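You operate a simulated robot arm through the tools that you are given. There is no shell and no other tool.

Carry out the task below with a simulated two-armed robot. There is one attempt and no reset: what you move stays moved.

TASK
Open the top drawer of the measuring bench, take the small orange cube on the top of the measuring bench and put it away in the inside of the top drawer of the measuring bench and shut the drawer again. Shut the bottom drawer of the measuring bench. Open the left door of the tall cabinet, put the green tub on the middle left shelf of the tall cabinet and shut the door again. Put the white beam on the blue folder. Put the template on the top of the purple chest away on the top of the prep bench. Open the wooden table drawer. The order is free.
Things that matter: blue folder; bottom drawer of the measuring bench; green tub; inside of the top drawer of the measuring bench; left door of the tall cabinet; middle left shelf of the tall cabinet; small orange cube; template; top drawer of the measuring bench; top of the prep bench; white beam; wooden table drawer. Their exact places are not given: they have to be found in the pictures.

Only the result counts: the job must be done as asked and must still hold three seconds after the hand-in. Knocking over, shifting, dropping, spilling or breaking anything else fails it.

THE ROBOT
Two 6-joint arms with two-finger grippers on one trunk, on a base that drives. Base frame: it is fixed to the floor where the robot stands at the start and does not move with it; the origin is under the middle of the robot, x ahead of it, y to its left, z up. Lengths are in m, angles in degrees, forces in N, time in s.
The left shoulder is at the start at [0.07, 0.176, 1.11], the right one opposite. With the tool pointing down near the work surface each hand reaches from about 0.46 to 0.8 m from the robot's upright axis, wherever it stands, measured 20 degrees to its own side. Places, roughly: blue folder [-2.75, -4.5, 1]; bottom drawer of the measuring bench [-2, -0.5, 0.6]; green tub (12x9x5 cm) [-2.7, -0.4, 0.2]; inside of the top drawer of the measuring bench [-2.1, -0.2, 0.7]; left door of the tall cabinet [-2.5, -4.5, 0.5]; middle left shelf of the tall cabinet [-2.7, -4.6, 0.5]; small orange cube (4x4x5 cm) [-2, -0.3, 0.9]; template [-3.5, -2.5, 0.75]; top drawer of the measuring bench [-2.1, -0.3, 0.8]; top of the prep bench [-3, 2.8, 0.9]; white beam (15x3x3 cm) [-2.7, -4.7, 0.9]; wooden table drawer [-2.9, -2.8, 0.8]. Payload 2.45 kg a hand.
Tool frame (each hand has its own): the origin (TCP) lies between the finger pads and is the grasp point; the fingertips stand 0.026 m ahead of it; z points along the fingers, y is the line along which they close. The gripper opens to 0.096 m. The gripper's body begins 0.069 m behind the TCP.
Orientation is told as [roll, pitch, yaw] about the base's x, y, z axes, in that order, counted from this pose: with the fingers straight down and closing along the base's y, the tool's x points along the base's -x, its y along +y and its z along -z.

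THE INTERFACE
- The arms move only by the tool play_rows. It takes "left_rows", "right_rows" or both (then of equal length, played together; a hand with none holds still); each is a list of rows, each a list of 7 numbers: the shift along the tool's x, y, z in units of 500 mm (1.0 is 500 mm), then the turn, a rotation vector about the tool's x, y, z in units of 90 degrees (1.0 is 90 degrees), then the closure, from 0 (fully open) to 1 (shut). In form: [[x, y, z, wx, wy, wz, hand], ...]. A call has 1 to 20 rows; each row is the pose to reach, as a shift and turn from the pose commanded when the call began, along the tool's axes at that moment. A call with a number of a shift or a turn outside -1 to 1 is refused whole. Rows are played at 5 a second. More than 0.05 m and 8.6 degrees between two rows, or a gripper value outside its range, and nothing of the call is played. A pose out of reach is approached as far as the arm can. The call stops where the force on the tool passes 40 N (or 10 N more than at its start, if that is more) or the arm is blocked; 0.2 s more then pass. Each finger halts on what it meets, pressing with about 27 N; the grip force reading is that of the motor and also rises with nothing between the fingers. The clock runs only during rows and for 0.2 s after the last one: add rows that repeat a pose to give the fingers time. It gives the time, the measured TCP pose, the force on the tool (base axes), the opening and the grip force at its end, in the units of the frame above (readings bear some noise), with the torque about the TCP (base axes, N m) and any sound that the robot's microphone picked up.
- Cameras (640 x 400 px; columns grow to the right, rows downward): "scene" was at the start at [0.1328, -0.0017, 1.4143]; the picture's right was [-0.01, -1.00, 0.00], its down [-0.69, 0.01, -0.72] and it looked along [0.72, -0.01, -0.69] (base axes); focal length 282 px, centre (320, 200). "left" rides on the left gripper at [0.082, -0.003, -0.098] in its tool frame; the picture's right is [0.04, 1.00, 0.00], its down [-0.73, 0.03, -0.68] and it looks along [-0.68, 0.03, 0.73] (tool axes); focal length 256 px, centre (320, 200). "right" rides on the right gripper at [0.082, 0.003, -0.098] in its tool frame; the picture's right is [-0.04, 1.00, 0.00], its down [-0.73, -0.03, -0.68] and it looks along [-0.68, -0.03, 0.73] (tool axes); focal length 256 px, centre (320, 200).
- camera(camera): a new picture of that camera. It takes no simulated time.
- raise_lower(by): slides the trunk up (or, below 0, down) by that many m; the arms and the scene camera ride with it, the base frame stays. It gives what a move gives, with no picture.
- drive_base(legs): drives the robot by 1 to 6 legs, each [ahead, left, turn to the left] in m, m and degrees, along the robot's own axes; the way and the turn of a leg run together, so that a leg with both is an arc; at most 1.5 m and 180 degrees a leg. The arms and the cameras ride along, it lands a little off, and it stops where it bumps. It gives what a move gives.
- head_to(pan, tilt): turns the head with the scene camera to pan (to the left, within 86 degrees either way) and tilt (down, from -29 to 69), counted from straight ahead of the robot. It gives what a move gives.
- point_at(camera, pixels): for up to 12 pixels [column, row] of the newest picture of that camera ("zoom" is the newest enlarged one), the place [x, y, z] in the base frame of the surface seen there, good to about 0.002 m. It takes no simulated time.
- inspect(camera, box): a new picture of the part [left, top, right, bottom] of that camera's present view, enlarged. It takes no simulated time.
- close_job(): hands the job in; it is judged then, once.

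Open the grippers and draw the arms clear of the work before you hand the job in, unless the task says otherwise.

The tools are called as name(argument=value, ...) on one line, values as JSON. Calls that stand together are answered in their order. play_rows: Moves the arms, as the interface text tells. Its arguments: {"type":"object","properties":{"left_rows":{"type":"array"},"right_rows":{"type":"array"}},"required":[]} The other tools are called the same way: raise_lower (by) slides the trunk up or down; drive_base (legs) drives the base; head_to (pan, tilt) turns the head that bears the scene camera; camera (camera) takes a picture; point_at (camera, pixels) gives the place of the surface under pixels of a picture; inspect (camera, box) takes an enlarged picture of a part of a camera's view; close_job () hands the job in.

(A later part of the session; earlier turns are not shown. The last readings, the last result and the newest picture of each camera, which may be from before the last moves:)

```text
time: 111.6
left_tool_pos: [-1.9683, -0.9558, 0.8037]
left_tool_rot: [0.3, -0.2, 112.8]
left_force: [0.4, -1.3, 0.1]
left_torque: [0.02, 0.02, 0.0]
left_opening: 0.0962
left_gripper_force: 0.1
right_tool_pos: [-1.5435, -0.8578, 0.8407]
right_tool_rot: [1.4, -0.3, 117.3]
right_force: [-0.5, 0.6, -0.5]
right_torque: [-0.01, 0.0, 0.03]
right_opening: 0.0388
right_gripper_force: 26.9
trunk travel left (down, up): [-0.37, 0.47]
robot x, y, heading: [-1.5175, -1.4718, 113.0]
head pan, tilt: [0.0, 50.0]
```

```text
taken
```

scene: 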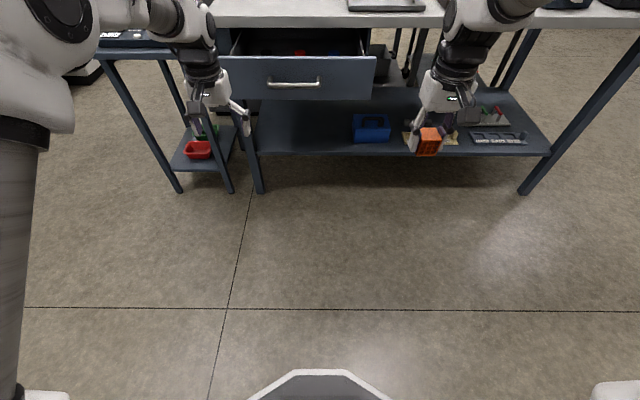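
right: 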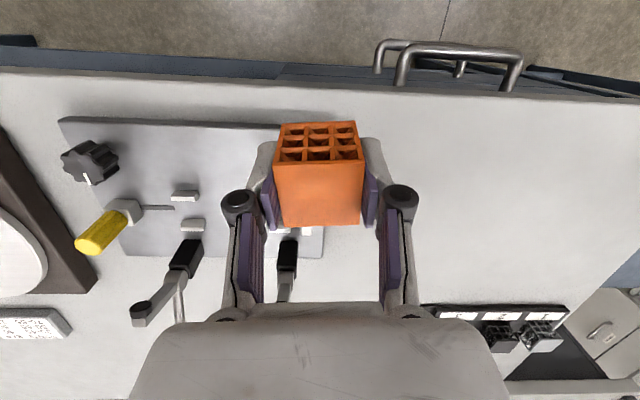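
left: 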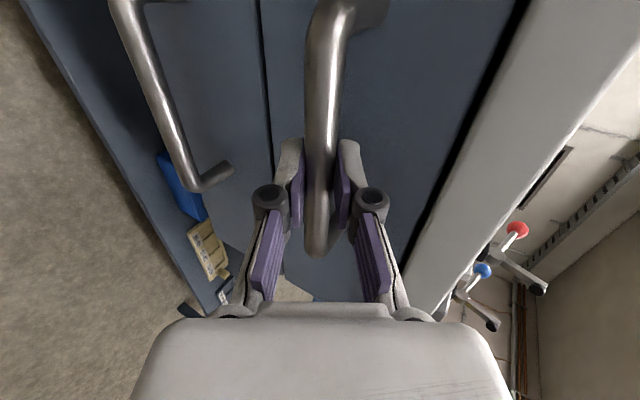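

The left hand is tool-down again. I raise the trunk 0.3 m to see into the drawer.

raise_lower(by=0.3)

head_to(pan=0, tilt=45)

camera(camera="scene")

inspect(camera="scene", box=[210, 80, 390, 190])

```text
time: 114.6
left_tool_pos: [-1.9684, -0.9547, 1.1048]
left_tool_rot: [0.3, -0.1, 112.8]
left_force: [0.1, 0.7, -0.2]
left_torque: [-0.02, -0.01, 0.0]
left_opening: 0.0962
left_gripper_force: 0.0
right_tool_pos: [-1.5434, -0.8573, 1.1389]
right_tool_rot: [1.5, -0.3, 117.2]
right_force: [0.1, -0.4, -0.7]
right_torque: [0.0, 0.01, -0.02]
right_opening: 0.039
right_gripper_force: 27.1
trunk travel left (down, up): [-0.67, 0.17]
robot x, y, heading: [-1.5164, -1.4644, 112.9]
head pan, tilt: [0.0, 50.0]
```

```text
time: 115.3
left_tool_pos: [-1.9681, -0.9539, 1.1028]
left_tool_rot: [0.3, -0.2, 112.8]
left_force: [0.2, 0.2, 0.3]
left_torque: [0.0, 0.01, 0.0]
left_opening: 0.096
left_gripper_force: 0.0
right_tool_pos: [-1.544, -0.8578, 1.1398]
right_tool_rot: [1.5, -0.4, 117.2]
right_force: [0.7, 0.3, -1.0]
right_torque: [0.02, 0.01, -0.01]
right_opening: 0.0389
right_gripper_force: 26.7
trunk travel left (down, up): [-0.67, 0.17]
robot x, y, heading: [-1.5123, -1.471, 112.9]
head pan, tilt: [0.0, 45.0]
```

```text
taken
```

scene: 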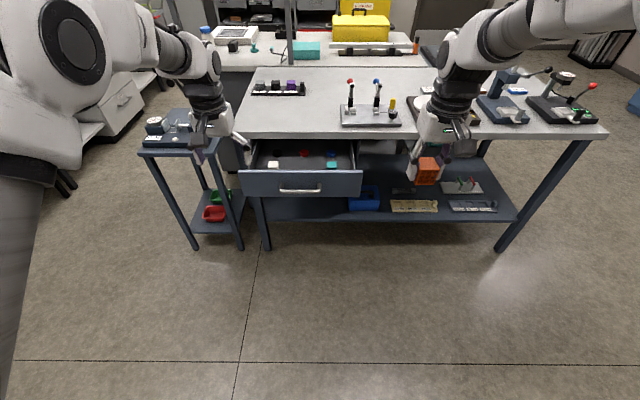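

```text
3.56 times, centred on (300, 135) of scene
```

zoom: 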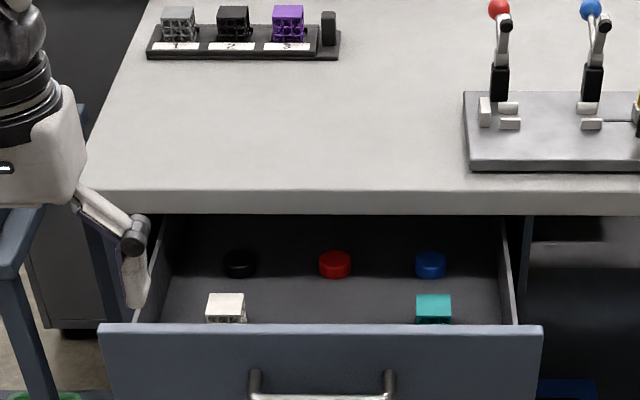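

The drawer holds three discs and two cubes with a free spot between the white and teal cubes, near (330,300) in the zoom. I measure it.

point_at(camera="zoom", pixels=[[225, 300], [433, 303], [240, 260], [335, 260], [431, 257], [330, 295], [330, 312], [110, 328], [535, 328], [330, 328], [335, 275], [508, 250]])

```text
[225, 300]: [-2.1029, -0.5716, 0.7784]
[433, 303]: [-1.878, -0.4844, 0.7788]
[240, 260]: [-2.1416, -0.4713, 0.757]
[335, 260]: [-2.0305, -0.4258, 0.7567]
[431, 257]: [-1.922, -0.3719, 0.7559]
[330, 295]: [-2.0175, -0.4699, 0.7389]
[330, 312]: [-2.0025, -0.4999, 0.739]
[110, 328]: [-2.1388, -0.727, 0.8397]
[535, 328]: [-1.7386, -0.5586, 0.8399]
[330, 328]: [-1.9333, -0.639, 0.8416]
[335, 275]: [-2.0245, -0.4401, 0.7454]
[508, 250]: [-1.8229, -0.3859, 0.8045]
```

The drawer floor is at z 0.739 and the free spot is at about (-1.983,-0.543). I drive ahead 0.33 m with both hands high.

drive_base(legs=[[0.33, 0, 0]])

camera(camera="scene")

```text
time: 117.4
left_tool_pos: [-2.0939, -0.652, 1.1051]
left_tool_rot: [0.3, -0.2, 112.6]
left_force: [0.5, 0.4, 0.1]
left_torque: [-0.01, 0.0, 0.01]
left_opening: 0.096
left_gripper_force: 0.0
right_tool_pos: [-1.6689, -0.5566, 1.141]
right_tool_rot: [1.5, -0.3, 117.1]
right_force: [-0.4, 1.0, 0.3]
right_torque: [-0.02, 0.03, -0.01]
right_opening: 0.0389
right_gripper_force: 27.0
trunk travel left (down, up): [-0.67, 0.17]
robot x, y, heading: [-1.6413, -1.1707, 112.7]
head pan, tilt: [0.0, 45.0]
```

```text
taken
```

scene: 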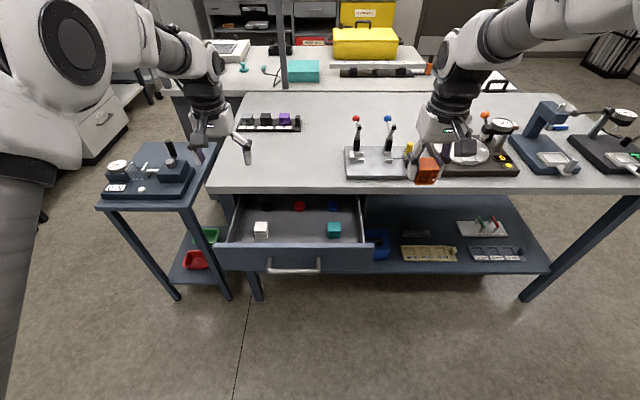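

Now the free floor between the white (261,230) and teal (334,230) cubes is visible. I point there.

inspect(camera="scene", box=[210, 180, 390, 290])

point_at(camera="scene", pixels=[[298, 225], [298, 236], [253, 225], [268, 225], [327, 225], [341, 225], [299, 205], [298, 244], [298, 250]])

```text
3.56 times, centred on (300, 235) of scene
```

zoom: 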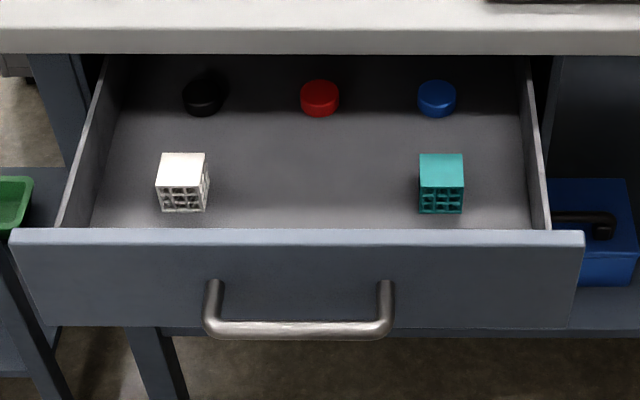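

```text
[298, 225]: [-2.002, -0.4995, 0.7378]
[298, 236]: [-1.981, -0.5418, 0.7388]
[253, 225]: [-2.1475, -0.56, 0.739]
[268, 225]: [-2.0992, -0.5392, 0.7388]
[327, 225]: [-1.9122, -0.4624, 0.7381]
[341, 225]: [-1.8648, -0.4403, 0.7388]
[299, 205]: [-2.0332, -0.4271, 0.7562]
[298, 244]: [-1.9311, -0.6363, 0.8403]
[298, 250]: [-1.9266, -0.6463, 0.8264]
```

The target spot is (-1.981,-0.542). I retract the left hand out of the way and bring the right hand with the cube over the spot, levelled.

play_rows(left_rows=[[0.068, 0.028, 0, 0, 0, 0, 0], [0.136, 0.056, 0, 0, 0, 0, 0], [0.204, 0.084, 0, 0, 0, 0, 0], [0.272, 0.112, 0, 0, 0, 0, 0], [0.34, 0.14, 0, 0, 0, 0, 0], [0.34, 0.14, 0, 0, 0, 0, 0], [0.34, 0.14, 0, 0, 0, 0, 0], [0.34, 0.14, 0, 0, 0, 0, 0], [0.34, 0.14, 0, 0, 0, 0, 0], [0.34, 0.14, 0, 0, 0, 0, 0], [0.34, 0.14, 0, 0, 0, 0, 0], [0.34, 0.14, 0, 0, 0, 0, 0], [0.34, 0.14, 0, 0, 0, 0, 0]], right_rows=[[0, 0, 0, 0, 0, 0, 0.85], [0, 0, 0, 0, 0, 0, 0.85], [0, 0, 0, 0.006, 0, 0.016, 0.85], [-0.035, 0.06, 0, 0.012, 0, 0.032, 0.85], [-0.07, 0.12, 0, 0.017, 0, 0.049, 0.85], [-0.104, 0.18, 0, 0.017, 0, 0.049, 0.85], [-0.138, 0.24, 0, 0.017, 0, 0.049, 0.85], [-0.173, 0.3, 0, 0.017, 0, 0.049, 0.85], [-0.207, 0.36, 0, 0.017, 0, 0.049, 0.85], [-0.242, 0.42, 0, 0.017, 0, 0.049, 0.85], [-0.277, 0.48, 0, 0.017, 0, 0.049, 0.85], [-0.311, 0.542, 0, 0.017, 0, 0.049, 0.85], [-0.311, 0.542, 0, 0.017, 0, 0.049, 0.85]])

camera(camera="right")

camera(camera="scene")

```text
time: 120.2
left_tool_pos: [-2.0943, -0.8367, 1.1043]
left_tool_rot: [0.3, -0.1, 112.5]
left_force: [0.0, -0.5, 0.1]
left_torque: [0.0, -0.03, 0.02]
left_opening: 0.0961
left_gripper_force: 0.1
right_tool_pos: [-1.9291, -0.5476, 1.1447]
right_tool_rot: [-0.1, 0.0, 112.6]
right_force: [-0.6, 0.5, -0.9]
right_torque: [-0.01, -0.02, -0.02]
right_opening: 0.0388
right_gripper_force: 27.1
right hand out of reach, approached as far as the arm can: row 11, 12, 13
trunk travel left (down, up): [-0.67, 0.17]
robot x, y, heading: [-1.6417, -1.1675, 112.7]
head pan, tilt: [0.0, 45.0]
```

```text
taken
```

right: 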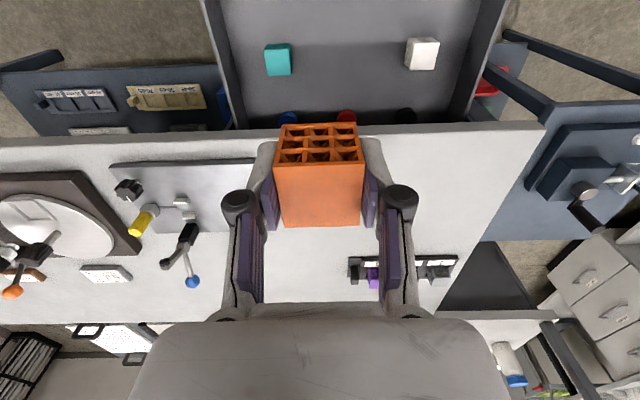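

```text
taken
```

scene: 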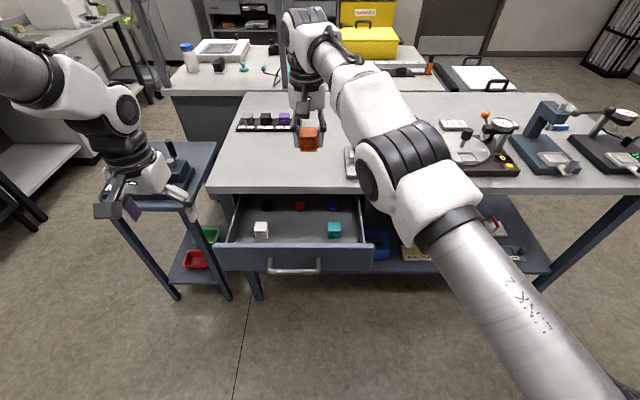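

It stopped 5 cm short at this height; lower down it should reach. I descend 14 cm while moving the last 5 cm.

play_rows(right_rows=[[0, 0, 0.07, 0, 0, 0, 0.85], [-0.012, 0.022, 0.14, 0, 0, 0, 0.85], [-0.025, 0.045, 0.21, 0, 0, 0, 0.85], [-0.038, 0.068, 0.28, 0, 0, 0, 0.85], [-0.05, 0.0915, 0.28, 0, 0, 0, 0.85], [-0.05, 0.0915, 0.28, 0, 0, 0, 0.85]])

camera(camera="right")

```text
time: 121.6
left_tool_pos: [-2.0926, -0.8361, 1.1077]
left_tool_rot: [0.3, -0.2, 112.6]
left_force: [1.1, 0.1, -1.6]
left_torque: [0.0, -0.01, -0.01]
left_opening: 0.0961
left_gripper_force: 0.0
right_tool_pos: [-1.937, -0.5296, 1.0032]
right_tool_rot: [-0.1, -0.2, 112.6]
right_force: [1.1, 0.2, -0.3]
right_torque: [-0.02, 0.02, 0.01]
right_opening: 0.039
right_gripper_force: 27.1
right hand out of reach, approached as far as the arm can: row 1, 2, 3, 4, 5, 6
trunk travel left (down, up): [-0.67, 0.17]
robot x, y, heading: [-1.6444, -1.1644, 112.8]
head pan, tilt: [0.0, 45.0]
```

```text
taken
```

right: 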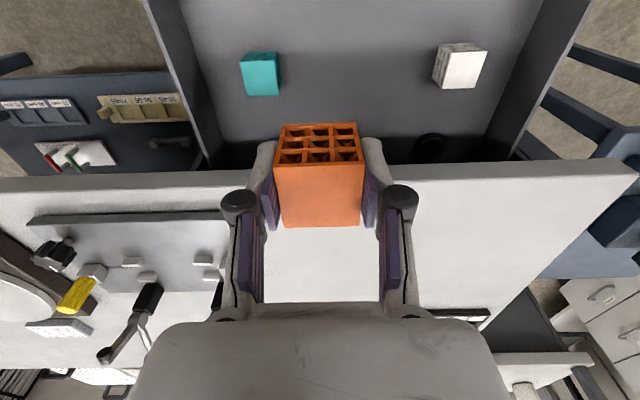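

The right arm cannot reach further left, so I strafe the base 5 cm left, which carries the cube over the spot.

drive_base(legs=[[0, 0.05, 0]])

camera(camera="right")

```text
time: 122.6
left_tool_pos: [-2.1377, -0.8533, 1.1074]
left_tool_rot: [0.5, -0.2, 112.7]
left_force: [0.5, 0.1, 0.1]
left_torque: [-0.04, 0.03, 0.0]
left_opening: 0.0959
left_gripper_force: 0.0
right_tool_pos: [-1.9808, -0.5486, 1.0042]
right_tool_rot: [0.3, -0.3, 112.7]
right_force: [0.1, -0.1, -0.5]
right_torque: [0.0, 0.03, 0.02]
right_opening: 0.0386
right_gripper_force: 27.5
trunk travel left (down, up): [-0.67, 0.17]
robot x, y, heading: [-1.6854, -1.1827, 112.6]
head pan, tilt: [0.0, 45.0]
```

```text
taken
```

right: 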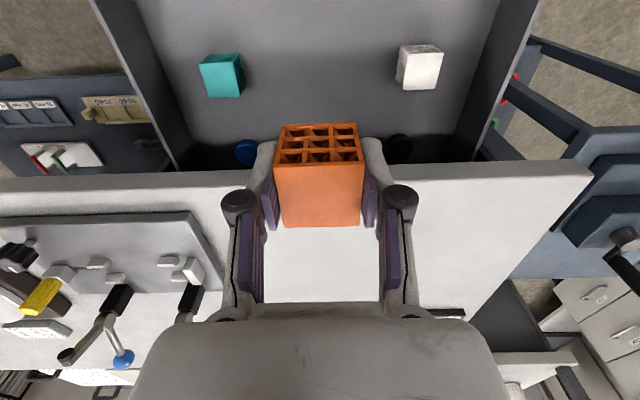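

The cube is over the free spot between the white and teal cubes. I descend toward the drawer floor in small steps.

play_rows(right_rows=[[0, 0, 0.07, 0, 0, 0, 0.85], [0, 0, 0.14, 0, 0, 0, 0.85], [0, 0, 0.21, 0, 0, 0, 0.85], [0, 0, 0.28, 0, 0, 0, 0.85], [0, 0, 0.34, 0, 0, 0, 0.85], [0, 0, 0.34, 0, 0, 0, 0.85]])

camera(camera="right")

camera(camera="scene")

```text
time: 124.0
left_tool_pos: [-2.1387, -0.8552, 1.1057]
left_tool_rot: [0.2, -0.2, 112.6]
left_force: [-0.1, -0.3, 0.6]
left_torque: [0.0, 0.04, 0.01]
left_opening: 0.0962
left_gripper_force: 0.0
right_tool_pos: [-1.9717, -0.5551, 0.836]
right_tool_rot: [0.0, -0.2, 112.5]
right_force: [-0.3, -0.7, -0.4]
right_torque: [-0.02, 0.01, -0.01]
right_opening: 0.0391
right_gripper_force: 26.8
right hand out of reach, approached as far as the arm can: row 3, 4, 5, 6
trunk travel left (down, up): [-0.67, 0.17]
robot x, y, heading: [-1.6864, -1.1844, 112.6]
head pan, tilt: [0.0, 45.0]
```

```text
taken
```

right: 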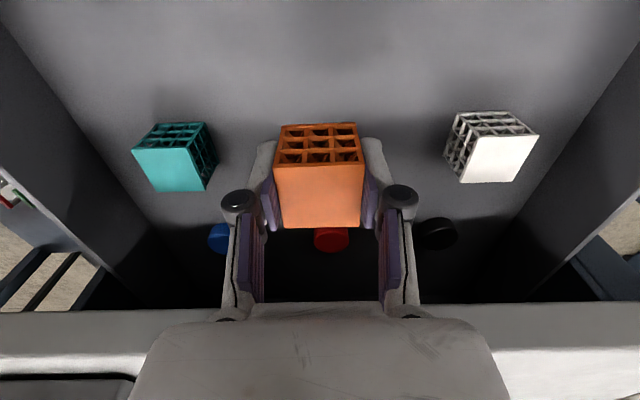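

```text
taken
```

scene: 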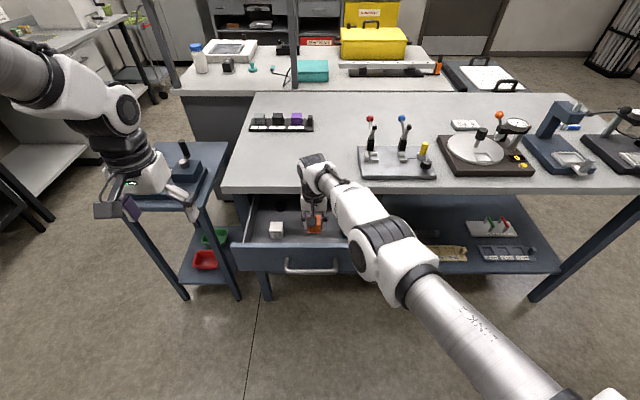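

The cube hangs between teal and white cubes, 62 mm above the floor, and the arm is near its limit. I lower the trunk 59 mm instead.

raise_lower(by=-0.059)

camera(camera="right")

```text
time: 125.0
left_tool_pos: [-2.139, -0.8548, 1.0472]
left_tool_rot: [0.3, -0.2, 112.7]
left_force: [-0.3, 0.3, -0.4]
left_torque: [0.03, 0.0, 0.02]
left_opening: 0.096
left_gripper_force: 0.2
right_tool_pos: [-1.9699, -0.5566, 0.7777]
right_tool_rot: [0.1, -0.3, 112.5]
right_force: [0.7, -0.5, 0.1]
right_torque: [-0.01, 0.0, -0.01]
right_opening: 0.0389
right_gripper_force: 26.6
trunk travel left (down, up): [-0.611, 0.229]
robot x, y, heading: [-1.6886, -1.1878, 112.9]
head pan, tilt: [0.0, 45.0]
```

```text
taken
```

right: 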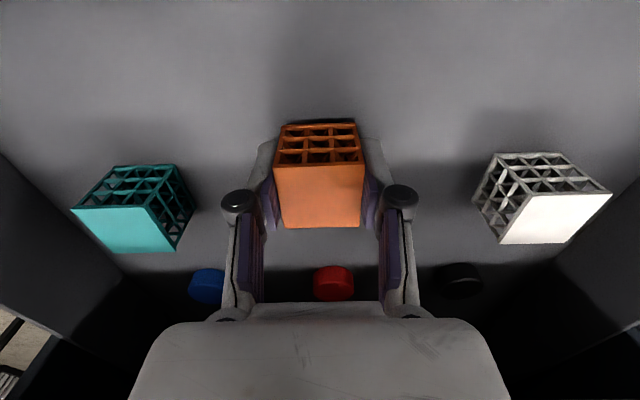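

The cube bottom is about 4 mm above the drawer floor. I open the fingers partly to release and then rise.

play_rows(right_rows=[[0, 0, 0.006, 0, 0, 0, 0.85], [0, 0, 0.006, 0, 0, 0, 0.6], [0, 0, 0.006, 0, 0, 0, 0.4], [0, 0, 0.006, 0, 0, 0, 0.35], [0, 0, 0.006, 0, 0, 0, 0.35], [0, 0, -0.05, 0, 0, 0, 0.35], [0, 0, -0.12, 0, 0, 0, 0.35], [0, 0, -0.19, 0, 0, 0, 0.35], [0, 0, -0.26, 0, 0, 0, 0.3], [0, 0, -0.34, 0, 0, 0, 0.2], [0, 0, -0.42, 0, 0, 0, 0.1], [0, 0, -0.5, 0, 0, 0, 0], [0, 0, -0.5, 0, 0, 0, 0]])

camera(camera="right")

camera(camera="scene")

```text
time: 127.8
left_tool_pos: [-2.14, -0.8558, 1.0487]
left_tool_rot: [0.2, -0.2, 112.6]
left_force: [0.8, -0.3, 0.8]
left_torque: [0.01, 0.0, 0.02]
left_opening: 0.0963
left_gripper_force: 0.1
right_tool_pos: [-1.9766, -0.5537, 1.0266]
right_tool_rot: [0.1, -0.1, 112.9]
right_force: [-0.4, 0.9, 0.1]
right_torque: [0.01, 0.01, 0.02]
right_opening: 0.0959
right_gripper_force: 0.0
right hand out of reach, approached as far as the arm can: row 7, 8, 9, 10, 11, 12, 13
trunk travel left (down, up): [-0.611, 0.229]
robot x, y, heading: [-1.6897, -1.1857, 112.5]
head pan, tilt: [0.0, 45.0]
```

```text
taken
```

right: 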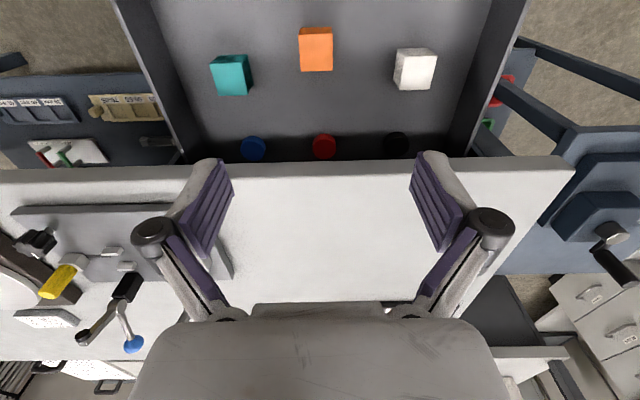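

```text
taken
```

scene: 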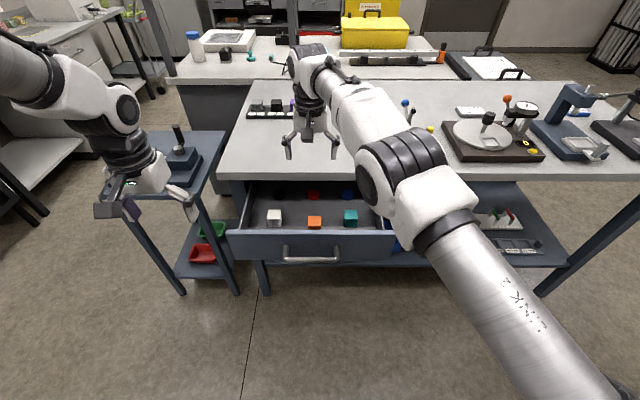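

The orange cube stands in the drawer between the other two. I drive back 0.33 m and 5 cm right, over the open drawer front, to get room for closing.

drive_base(legs=[[-0.33, -0.05, 0]])

play_rows(right_rows=[[0.02, -0.055, 0, 0, 0, 0, 0], [0.04, -0.11, 0, 0, 0, 0, 0], [0.06, -0.165, 0, 0, 0, 0, 0], [0.08, -0.22, 0, 0, 0, 0, 0], [0.1, -0.275, 0, 0, 0, 0, 0], [0.12, -0.33, 0, 0, 0, 0, 0], [0.15, -0.385, 0, 0, 0, 0, 0], [0.18, -0.44, 0, 0, 0, 0, 0], [0.18, -0.44, 0, 0, 0, 0, 0]])

camera(camera="scene")

```text
time: 129.9
left_tool_pos: [-1.9668, -1.1403, 1.0472]
left_tool_rot: [0.3, -0.1, 112.7]
left_force: [-0.4, 0.1, -0.1]
left_torque: [0.0, 0.0, 0.05]
left_opening: 0.0962
left_gripper_force: 0.2
right_tool_pos: [-1.8048, -0.8379, 1.0259]
right_tool_rot: [-0.1, -0.1, 113.1]
right_force: [0.0, -0.6, 0.1]
right_torque: [0.03, -0.04, 0.04]
right_opening: 0.0961
right_gripper_force: 0.1
trunk travel left (down, up): [-0.611, 0.229]
robot x, y, heading: [-1.5167, -1.4726, 113.0]
head pan, tilt: [0.0, 45.0]
```

```text
time: 131.9
left_tool_pos: [-1.9669, -1.1406, 1.0456]
left_tool_rot: [0.3, -0.1, 112.7]
left_force: [-0.4, -0.2, 0.0]
left_torque: [-0.03, 0.0, -0.03]
left_opening: 0.096
left_gripper_force: 0.1
right_tool_pos: [-1.5696, -0.8354, 1.0256]
right_tool_rot: [0.0, 0.0, 113.1]
right_force: [0.1, 0.7, -0.3]
right_torque: [-0.03, -0.01, 0.01]
right_opening: 0.0958
right_gripper_force: 0.1
trunk travel left (down, up): [-0.611, 0.229]
robot x, y, heading: [-1.5204, -1.4703, 112.8]
head pan, tilt: [0.0, 45.0]
```

```text
taken
```

scene: 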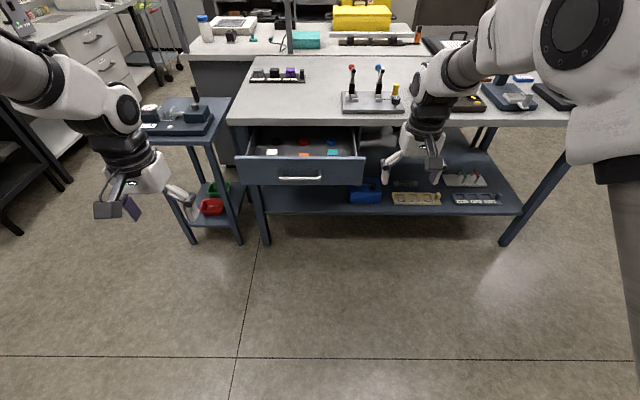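

Both hands are clear. I lower the trunk to handle height for the left hand.

raise_lower(by=-0.241)

play_rows(left_rows=[[-0.06, -0.035, 0, 0, 0, 0, 0], [-0.12, -0.07, 0, 0, 0, 0, 0], [-0.18, -0.105, 0, 0, 0, 0, 0], [-0.24, -0.14, 0, 0, 0, 0, 0], [-0.2696, -0.1599, -0.003, -0.0371, -0.0371, 0.0642, 0], [-0.2991, -0.1797, -0.006, -0.0742, -0.0742, 0.1285, 0], [-0.3287, -0.1996, -0.009, -0.1113, -0.1113, 0.1927, 0], [-0.3583, -0.2194, -0.012, -0.1483, -0.1483, 0.2569, 0], [-0.3879, -0.2393, -0.015, -0.1854, -0.1854, 0.3211, 0], [-0.4174, -0.2592, -0.018, -0.2225, -0.2225, 0.3854, 0], [-0.447, -0.279, -0.021, -0.2596, -0.2596, 0.4496, 0.1], [-0.4766, -0.2989, -0.024, -0.2967, -0.2967, 0.5138, 0.2], [-0.5061, -0.3187, -0.027, -0.3338, -0.3338, 0.5781, 0.3], [-0.5357, -0.3386, -0.03, -0.3709, -0.3709, 0.6423, 0.4], [-0.5653, -0.3585, -0.033, -0.408, -0.408, 0.7065, 0.4], [-0.5948, -0.3783, -0.036, -0.445, -0.445, 0.7707, 0.4], [-0.6244, -0.3982, -0.039, -0.4821, -0.4821, 0.835, 0.4], [-0.654, -0.418, -0.042, -0.5192, -0.5192, 0.8992, 0.4], [-0.654, -0.418, -0.042, -0.5192, -0.5192, 0.8992, 0.4], [-0.654, -0.418, -0.042, -0.5192, -0.5192, 0.8992, 0.4]])

camera(camera="left")

camera(camera="scene")

```text
time: 134.5
left_tool_pos: [-1.9667, -1.1412, 0.806]
left_tool_rot: [0.3, -0.2, 112.7]
left_force: [-0.2, -0.9, -0.2]
left_torque: [-0.01, -0.01, -0.02]
left_opening: 0.096
left_gripper_force: 0.2
right_tool_pos: [-1.5671, -0.8362, 0.7852]
right_tool_rot: [0.0, 0.0, 113.2]
right_force: [0.3, 0.0, -0.6]
right_torque: [0.0, 0.01, -0.01]
right_opening: 0.0958
right_gripper_force: 0.0
trunk travel left (down, up): [-0.37, 0.47]
robot x, y, heading: [-1.5174, -1.4701, 112.8]
head pan, tilt: [0.0, 45.0]
```

```text
time: 138.7
left_tool_pos: [-1.8982, -0.7593, 0.825]
left_tool_rot: [60.2, 0.4, 22.6]
left_force: [-0.5, -0.3, 0.2]
left_torque: [0.04, -0.01, 0.02]
left_opening: 0.0577
left_gripper_force: 0.0
right_tool_pos: [-1.5684, -0.8352, 0.7854]
right_tool_rot: [0.0, 0.0, 113.1]
right_force: [0.0, 0.4, 0.9]
right_torque: [-0.02, -0.02, 0.0]
right_opening: 0.096
right_gripper_force: 0.1
trunk travel left (down, up): [-0.37, 0.47]
robot x, y, heading: [-1.5141, -1.4725, 113.1]
head pan, tilt: [0.0, 45.0]
```

```text
taken
```

left: 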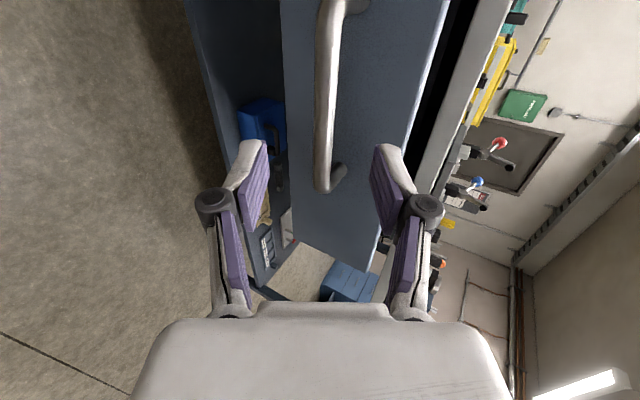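

```text
taken
```

scene: 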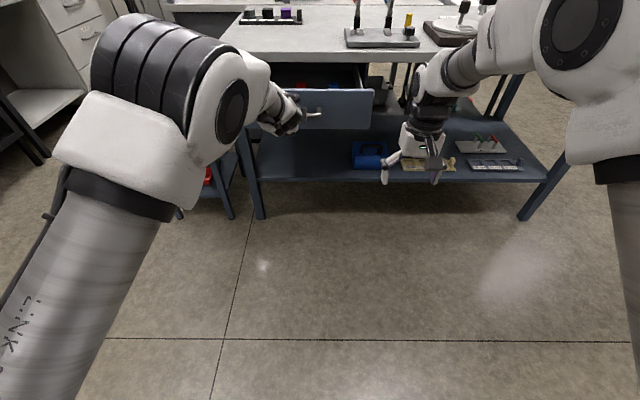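

The bar again lies between the fingers. I advance 76 mm and close.

play_rows(left_rows=[[0, 0.001, 0.05, 0, 0, 0, 0.5], [0, 0.003, 0.1, 0, 0, 0, 0.55], [0, 0.004, 0.152, 0, 0, 0, 0.55], [0, 0.004, 0.152, 0, 0, 0, 0.7], [0, 0.004, 0.152, 0, 0, 0, 0.85], [0, 0.004, 0.152, 0, 0, 0, 1.0], [0, 0.004, 0.152, 0, 0, 0, 1.0]])

```text
time: 140.3
left_tool_pos: [-1.9254, -0.6955, 0.792]
left_tool_rot: [60.3, 0.3, 22.7]
left_force: [1.1, 0.4, 0.9]
left_torque: [0.1, -0.25, 0.38]
left_opening: 0.0148
left_gripper_force: 40.8
right_tool_pos: [-1.5685, -0.8353, 0.7855]
right_tool_rot: [0.0, -0.1, 113.1]
right_force: [-0.9, -0.5, -0.4]
right_torque: [-0.01, -0.02, 0.0]
right_opening: 0.0963
right_gripper_force: 0.1
trunk travel left (down, up): [-0.37, 0.47]
robot x, y, heading: [-1.5128, -1.4745, 112.7]
head pan, tilt: [0.0, 45.0]
```

Gripped. I drive forward 0.19 m to push the drawer most of the way in.

drive_base(legs=[[0.19, 0, 0]])

```text
time: 141.8
left_tool_pos: [-1.9993, -0.5195, 0.7909]
left_tool_rot: [60.1, 0.3, 22.7]
left_force: [16.6, 9.1, 1.2]
left_torque: [0.43, -0.95, -0.7]
left_opening: 0.0147
left_gripper_force: 40.8
right_tool_pos: [-1.6439, -0.6575, 0.7836]
right_tool_rot: [0.0, 0.1, 113.3]
right_force: [-0.3, 0.4, 0.4]
right_torque: [0.01, 0.0, -0.02]
right_opening: 0.096
right_gripper_force: 0.1
trunk travel left (down, up): [-0.37, 0.47]
robot x, y, heading: [-1.5909, -1.2914, 112.8]
head pan, tilt: [0.0, 45.0]
```

About 27 mm remain with a sideways pull of 18 N, so I drive 3 cm ahead with a slight correction to the right, until the stop.

drive_base(legs=[[0.03, -0.008, 0]])

inspect(camera="scene", box=[220, 40, 400, 165])

```text
time: 142.7
left_tool_pos: [-2.0093, -0.4908, 0.7901]
left_tool_rot: [60.1, 0.2, 23.0]
left_force: [-21.1, -6.1, -4.6]
left_torque: [-0.24, 0.39, 1.1]
left_opening: 0.0148
left_gripper_force: 40.9
right_tool_pos: [-1.6517, -0.6285, 0.7855]
right_tool_rot: [-0.1, 0.1, 113.4]
right_force: [0.4, -0.6, -0.8]
right_torque: [0.02, -0.01, 0.0]
right_opening: 0.0959
right_gripper_force: 0.0
trunk travel left (down, up): [-0.37, 0.47]
robot x, y, heading: [-1.5907, -1.2633, 112.8]
head pan, tilt: [0.0, 45.0]
```

```text
3.20 times, centred on (310, 102) of scene
```

zoom: 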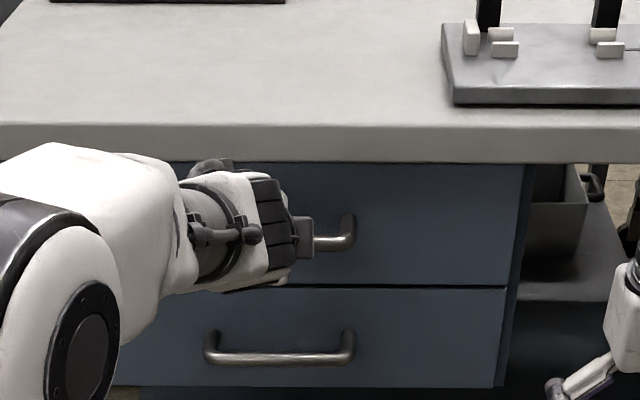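

The handle moved 0.221 m in total, more than it was pulled. I check that both faces are coplanar.

point_at(camera="zoom", pixels=[[420, 260], [420, 310], [480, 260], [480, 310], [380, 265], [380, 305]])

drive_base(legs=[[0.012, 0, 0]])

```text
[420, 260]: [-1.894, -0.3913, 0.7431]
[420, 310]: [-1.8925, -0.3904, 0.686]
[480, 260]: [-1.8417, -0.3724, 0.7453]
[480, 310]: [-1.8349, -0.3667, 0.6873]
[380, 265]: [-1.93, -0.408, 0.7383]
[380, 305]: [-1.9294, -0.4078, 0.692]
```

```text
time: 143.4
left_tool_pos: [-2.01, -0.4871, 0.7882]
left_tool_rot: [59.8, 0.4, 23.3]
left_force: [3.2, -9.4, 4.8]
left_torque: [0.07, -0.28, -0.15]
left_opening: 0.0144
left_gripper_force: 40.3
right_tool_pos: [-1.6534, -0.6247, 0.7868]
right_tool_rot: [0.1, -0.1, 113.3]
right_force: [-0.3, 0.0, -0.4]
right_torque: [-0.02, -0.02, 0.0]
right_opening: 0.096
right_gripper_force: 0.1
trunk travel left (down, up): [-0.37, 0.47]
robot x, y, heading: [-1.5945, -1.2528, 113.0]
head pan, tilt: [0.0, 45.0]
stopped in leg 1: the force on the tool passed its limit at 65 N (the readings are from after the stop); the commanded pose is now the measured one
```

The top drawer is firmly shut. I release, back off, and rotate the left hand down while keeping it out at f≈0.65.

play_rows(left_rows=[[0, 0, 0, 0, 0, 0, 0.8], [0, 0, 0, 0, 0, 0, 0.5], [0, 0, 0, 0, 0, 0, 0.5], [0, 0, -0.05, 0, 0, 0, 0.5], [0, 0, -0.1, 0, 0, 0, 0.4], [0, 0, -0.14, 0, 0, 0, 0.3], [0, 0, -0.14, 0, 0, 0, 0.2]])

play_rows(left_rows=[[0.02, -0.01, -0.0173, 0.0371, 0.0371, -0.0642, 0], [0.04, -0.02, -0.0346, 0.0742, 0.0742, -0.1285, 0], [0.06, -0.03, -0.0519, 0.1113, 0.1113, -0.1927, 0], [0.08, -0.04, -0.0691, 0.1483, 0.1483, -0.2569, 0], [0.1, -0.05, -0.0864, 0.1854, 0.1854, -0.3211, 0], [0.12, -0.06, -0.1037, 0.2225, 0.2225, -0.3854, 0], [0.14, -0.07, -0.121, 0.2596, 0.2596, -0.4496, 0], [0.16, -0.08, -0.1383, 0.2967, 0.2967, -0.5138, 0], [0.18, -0.09, -0.1556, 0.3338, 0.3338, -0.5781, 0], [0.2, -0.1, -0.1729, 0.3709, 0.3709, -0.6423, 0], [0.22, -0.11, -0.1901, 0.408, 0.408, -0.7065, 0], [0.24, -0.12, -0.2074, 0.445, 0.445, -0.7707, 0], [0.26, -0.13, -0.2247, 0.4821, 0.4821, -0.835, 0], [0.28, -0.14, -0.242, 0.5192, 0.5192, -0.8992, 0], [0.28, -0.14, -0.242, 0.5192, 0.5192, -0.8992, 0]])

camera(camera="scene")

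```text
time: 145.0
left_tool_pos: [-1.988, -0.5417, 0.8204]
left_tool_rot: [59.7, 0.4, 23.2]
left_force: [0.1, 0.7, -0.5]
left_torque: [-0.01, -0.01, -0.03]
left_opening: 0.0769
left_gripper_force: 0.0
right_tool_pos: [-1.653, -0.623, 0.7839]
right_tool_rot: [0.0, 0.0, 113.3]
right_force: [-0.3, 0.1, -0.2]
right_torque: [-0.01, 0.0, -0.04]
right_opening: 0.0959
right_gripper_force: 0.0
trunk travel left (down, up): [-0.37, 0.47]
robot x, y, heading: [-1.5968, -1.2581, 113.2]
head pan, tilt: [0.0, 45.0]
```

```text
time: 148.2
left_tool_pos: [-2.0603, -0.7255, 0.8249]
left_tool_rot: [0.3, 0.2, 113.3]
left_force: [0.7, 0.5, -0.4]
left_torque: [0.01, 0.03, -0.02]
left_opening: 0.0958
left_gripper_force: 0.1
right_tool_pos: [-1.6518, -0.6238, 0.7844]
right_tool_rot: [0.1, 0.0, 113.2]
right_force: [-0.4, -0.1, -0.2]
right_torque: [0.0, 0.01, 0.0]
right_opening: 0.096
right_gripper_force: 0.2
trunk travel left (down, up): [-0.37, 0.47]
robot x, y, heading: [-1.5991, -1.2609, 112.9]
head pan, tilt: [0.0, 45.0]
```

```text
taken
```

scene: 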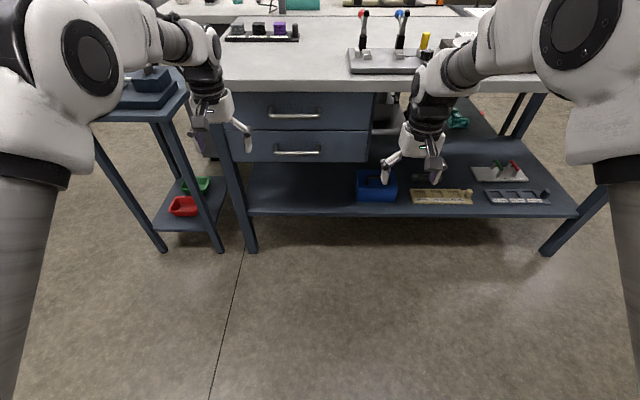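

Both drawers are shut. Next the green tub on the cart's lower shelf; I look at the cart more closely.

head_to(pan=30, tilt=40)

camera(camera="scene")

head_to(pan=70, tilt=30)

camera(camera="scene")

```text
time: 149.2
left_tool_pos: [-2.0608, -0.7279, 0.8227]
left_tool_rot: [0.5, 0.2, 113.3]
left_force: [-0.3, -0.6, -0.2]
left_torque: [0.03, 0.01, -0.01]
left_opening: 0.096
left_gripper_force: 0.1
right_tool_pos: [-1.6529, -0.6238, 0.7847]
right_tool_rot: [0.0, 0.0, 113.3]
right_force: [-0.4, -0.2, -0.5]
right_torque: [0.04, 0.04, -0.02]
right_opening: 0.0962
right_gripper_force: 0.1
trunk travel left (down, up): [-0.37, 0.47]
robot x, y, heading: [-1.5954, -1.2569, 113.0]
head pan, tilt: [30.0, 40.0]
```

```text
taken
```

scene: 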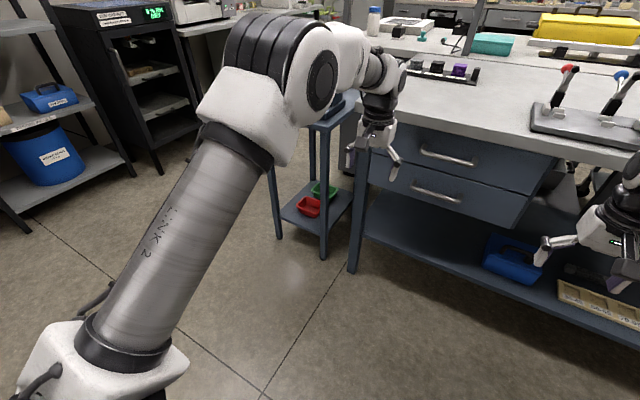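

```text
time: 150.3
left_tool_pos: [-2.0595, -0.7257, 0.8234]
left_tool_rot: [0.3, 0.2, 113.3]
left_force: [0.7, 0.2, 0.4]
left_torque: [0.0, 0.03, -0.01]
left_opening: 0.096
left_gripper_force: 0.0
right_tool_pos: [-1.6525, -0.6242, 0.785]
right_tool_rot: [0.0, 0.0, 113.3]
right_force: [-0.7, -0.8, -1.0]
right_torque: [-0.01, -0.04, 0.01]
right_opening: 0.0957
right_gripper_force: 0.0
trunk travel left (down, up): [-0.37, 0.47]
robot x, y, heading: [-1.5963, -1.2558, 113.2]
head pan, tilt: [70.0, 30.0]
```

```text
taken
```

scene: 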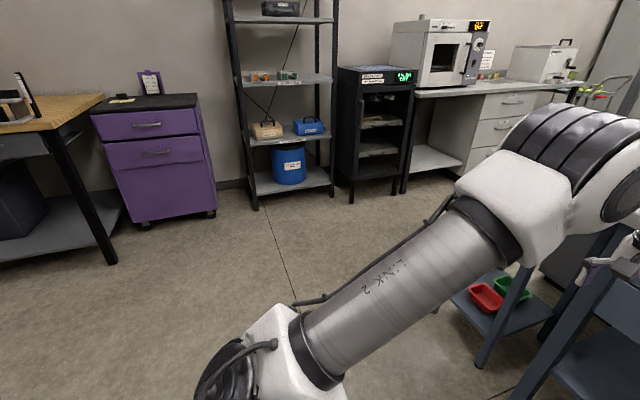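

I back off from the bench, turn to face -x and move along the aisle to get in front of the cart.

drive_base(legs=[[-0.25, 0, 0], [0, 0, 67], [0.6, 0, 0]])

head_to(pan=-60, tilt=35)

camera(camera="scene")

head_to(pan=0, tilt=25)

camera(camera="scene")

```text
time: 158.0
left_tool_pos: [-2.7693, -1.7024, 0.823]
left_tool_rot: [0.4, 0.3, 179.9]
left_force: [0.6, 0.3, 0.3]
left_torque: [0.03, -0.01, -0.01]
left_opening: 0.0957
left_gripper_force: 0.0
right_tool_pos: [-2.7052, -1.2884, 0.7846]
right_tool_rot: [0.0, 0.0, 179.9]
right_force: [-0.1, -0.5, -1.1]
right_torque: [0.01, 0.01, 0.0]
right_opening: 0.096
right_gripper_force: 0.1
trunk travel left (down, up): [-0.37, 0.47]
robot x, y, heading: [-2.0982, -1.4833, 179.6]
head pan, tilt: [70.0, 30.0]
```

```text
time: 160.1
left_tool_pos: [-2.77, -1.7023, 0.8239]
left_tool_rot: [0.5, 0.2, 179.9]
left_force: [-0.1, -0.5, -0.2]
left_torque: [0.0, -0.02, 0.0]
left_opening: 0.0958
left_gripper_force: 0.0
right_tool_pos: [-2.7036, -1.2867, 0.7841]
right_tool_rot: [0.0, 0.0, 179.9]
right_force: [-0.4, 0.2, -0.4]
right_torque: [-0.01, -0.04, -0.03]
right_opening: 0.0959
right_gripper_force: 0.1
trunk travel left (down, up): [-0.37, 0.47]
robot x, y, heading: [-2.0951, -1.4921, 179.8]
head pan, tilt: [-60.0, 35.0]
```

```text
taken
```

scene: 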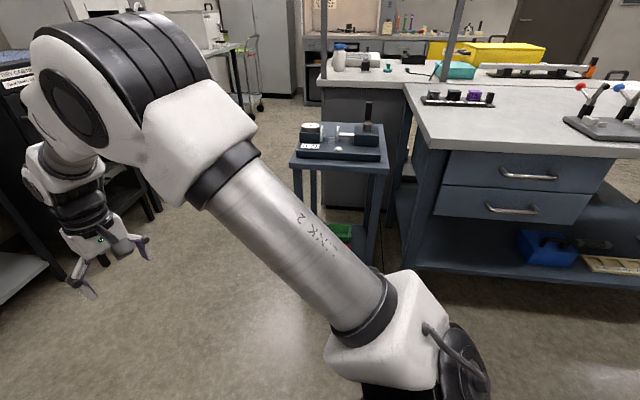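

```text
time: 161.4
left_tool_pos: [-2.7703, -1.7028, 0.8239]
left_tool_rot: [0.4, 0.2, 179.9]
left_force: [-0.3, 0.3, 0.1]
left_torque: [0.0, -0.03, 0.02]
left_opening: 0.0958
left_gripper_force: 0.1
right_tool_pos: [-2.7036, -1.2877, 0.7852]
right_tool_rot: [0.0, 0.0, 179.8]
right_force: [-0.5, -0.4, -0.5]
right_torque: [0.02, 0.01, -0.03]
right_opening: 0.0959
right_gripper_force: 0.1
trunk travel left (down, up): [-0.37, 0.47]
robot x, y, heading: [-2.0979, -1.4893, 179.4]
head pan, tilt: [0.0, 25.0]
```

```text
taken
```

scene: 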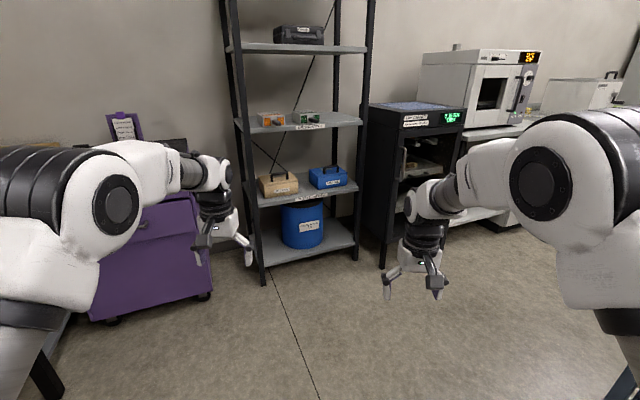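

I turn right to face the cart squarely from here and look.

drive_base(legs=[[0, 0, -67]])

head_to(pan=15, tilt=35)

camera(camera="scene")

```text
time: 164.8
left_tool_pos: [-2.5442, -0.9413, 0.824]
left_tool_rot: [0.3, 0.2, 111.4]
left_force: [0.7, -0.3, 0.1]
left_torque: [0.02, 0.03, -0.02]
left_opening: 0.096
left_gripper_force: 0.0
right_tool_pos: [-2.1336, -0.8513, 0.7837]
right_tool_rot: [0.1, 0.0, 111.4]
right_force: [0.0, -0.4, -0.2]
right_torque: [0.01, 0.0, -0.01]
right_opening: 0.096
right_gripper_force: 0.0
trunk travel left (down, up): [-0.37, 0.47]
robot x, y, heading: [-2.0969, -1.4875, 111.3]
head pan, tilt: [0.0, 25.0]
```

```text
time: 165.6
left_tool_pos: [-2.544, -0.9411, 0.822]
left_tool_rot: [0.3, 0.2, 111.4]
left_force: [1.0, 0.0, -0.3]
left_torque: [0.01, 0.02, -0.01]
left_opening: 0.0958
left_gripper_force: 0.0
right_tool_pos: [-2.1339, -0.8512, 0.7855]
right_tool_rot: [-0.2, 0.0, 111.4]
right_force: [0.3, -0.2, -0.5]
right_torque: [-0.01, 0.02, -0.01]
right_opening: 0.0961
right_gripper_force: 0.1
trunk travel left (down, up): [-0.37, 0.47]
robot x, y, heading: [-2.095, -1.4925, 111.3]
head pan, tilt: [15.0, 35.0]
```

```text
taken
```

scene: 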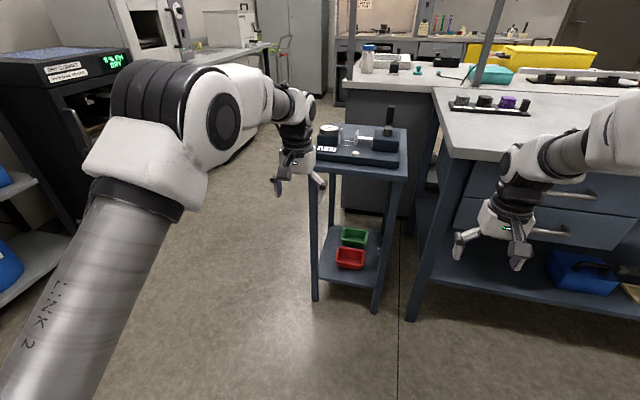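

The cart is in view: green tub at (354,236), red tub at (350,258), front legs at (315,297) and (376,308). I measure it all.

inspect(camera="scene", box=[290, 110, 440, 320])

point_at(camera="scene", pixels=[[315, 298], [376, 310], [408, 175], [316, 168], [330, 126], [406, 130], [343, 232], [366, 236], [354, 243], [338, 252], [363, 255], [350, 270]])

```text
1.90 times, centred on (365, 215) of scene
```

zoom: 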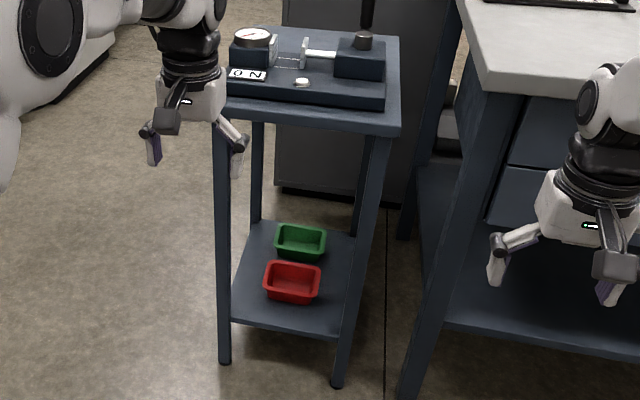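

```text
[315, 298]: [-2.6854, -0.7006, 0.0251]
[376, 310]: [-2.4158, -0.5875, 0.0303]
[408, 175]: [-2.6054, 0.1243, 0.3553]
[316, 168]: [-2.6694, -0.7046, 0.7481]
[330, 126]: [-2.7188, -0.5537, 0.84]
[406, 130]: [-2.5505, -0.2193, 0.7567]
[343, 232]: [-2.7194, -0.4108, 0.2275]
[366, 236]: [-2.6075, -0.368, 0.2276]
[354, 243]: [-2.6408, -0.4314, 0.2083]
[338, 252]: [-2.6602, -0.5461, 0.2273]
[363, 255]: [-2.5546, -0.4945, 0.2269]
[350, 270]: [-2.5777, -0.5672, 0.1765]
```

The cart is square with the bench (22.5°), tub rims at z 0.2275. Before choosing how to grasp the tub I want to see the tall cabinet's shelf, so I turn toward -y and look.

drive_base(legs=[[0, 0, 90]])

head_to(pan=70, tilt=15)

camera(camera="scene")

head_to(pan=25, tilt=20)

camera(camera="scene")

```text
time: 169.8
left_tool_pos: [-2.6423, -1.9359, 0.8245]
left_tool_rot: [0.4, 0.2, -158.4]
left_force: [0.9, 0.4, 0.3]
left_torque: [-0.01, 0.01, 0.0]
left_opening: 0.0959
left_gripper_force: 0.0
right_tool_pos: [-2.7354, -1.5257, 0.7847]
right_tool_rot: [0.0, 0.0, -158.3]
right_force: [0.1, 0.3, 0.5]
right_torque: [0.04, -0.01, -0.02]
right_opening: 0.0959
right_gripper_force: 0.0
trunk travel left (down, up): [-0.37, 0.47]
robot x, y, heading: [-2.1001, -1.486, -158.9]
head pan, tilt: [15.0, 35.0]
```

```text
time: 171.0
left_tool_pos: [-2.6415, -1.9371, 0.8232]
left_tool_rot: [0.5, 0.2, -158.4]
left_force: [-0.3, 0.4, 0.6]
left_torque: [0.02, 0.03, -0.01]
left_opening: 0.0958
left_gripper_force: 0.0
right_tool_pos: [-2.7353, -1.5265, 0.7849]
right_tool_rot: [0.0, 0.0, -158.3]
right_force: [0.6, -0.1, 0.0]
right_torque: [-0.01, 0.01, -0.01]
right_opening: 0.0961
right_gripper_force: 0.1
trunk travel left (down, up): [-0.37, 0.47]
robot x, y, heading: [-2.0998, -1.4918, -158.3]
head pan, tilt: [70.0, 15.0]
```

```text
taken
```

scene: 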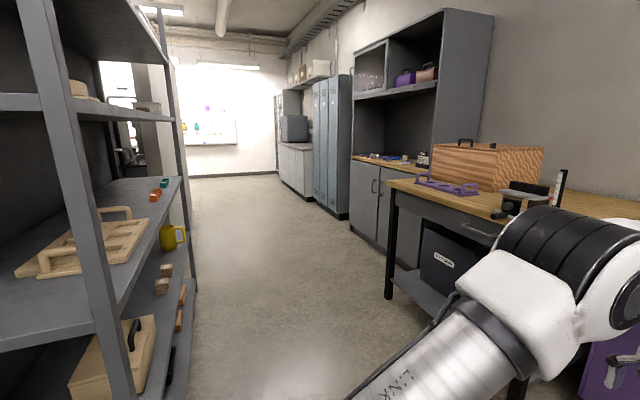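

```text
time: 172.1
left_tool_pos: [-2.6421, -1.9371, 0.8244]
left_tool_rot: [0.5, 0.2, -158.4]
left_force: [0.4, 0.4, -0.1]
left_torque: [-0.01, -0.04, -0.01]
left_opening: 0.0961
left_gripper_force: 0.0
right_tool_pos: [-2.7356, -1.5265, 0.7851]
right_tool_rot: [-0.1, 0.0, -158.3]
right_force: [0.1, -0.7, 0.3]
right_torque: [0.04, -0.03, 0.01]
right_opening: 0.0959
right_gripper_force: 0.1
trunk travel left (down, up): [-0.37, 0.47]
robot x, y, heading: [-2.0999, -1.4866, -158.3]
head pan, tilt: [25.0, 20.0]
```

```text
taken
```

scene: 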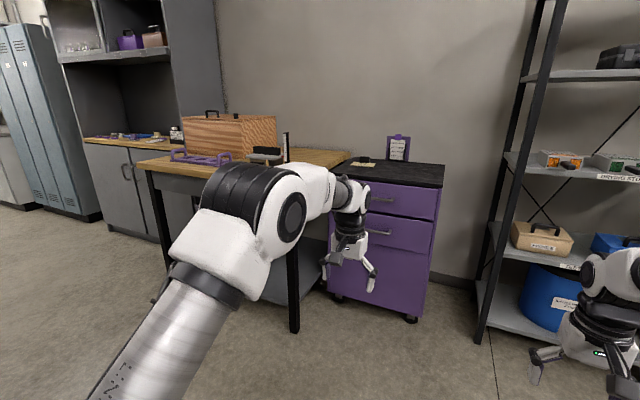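

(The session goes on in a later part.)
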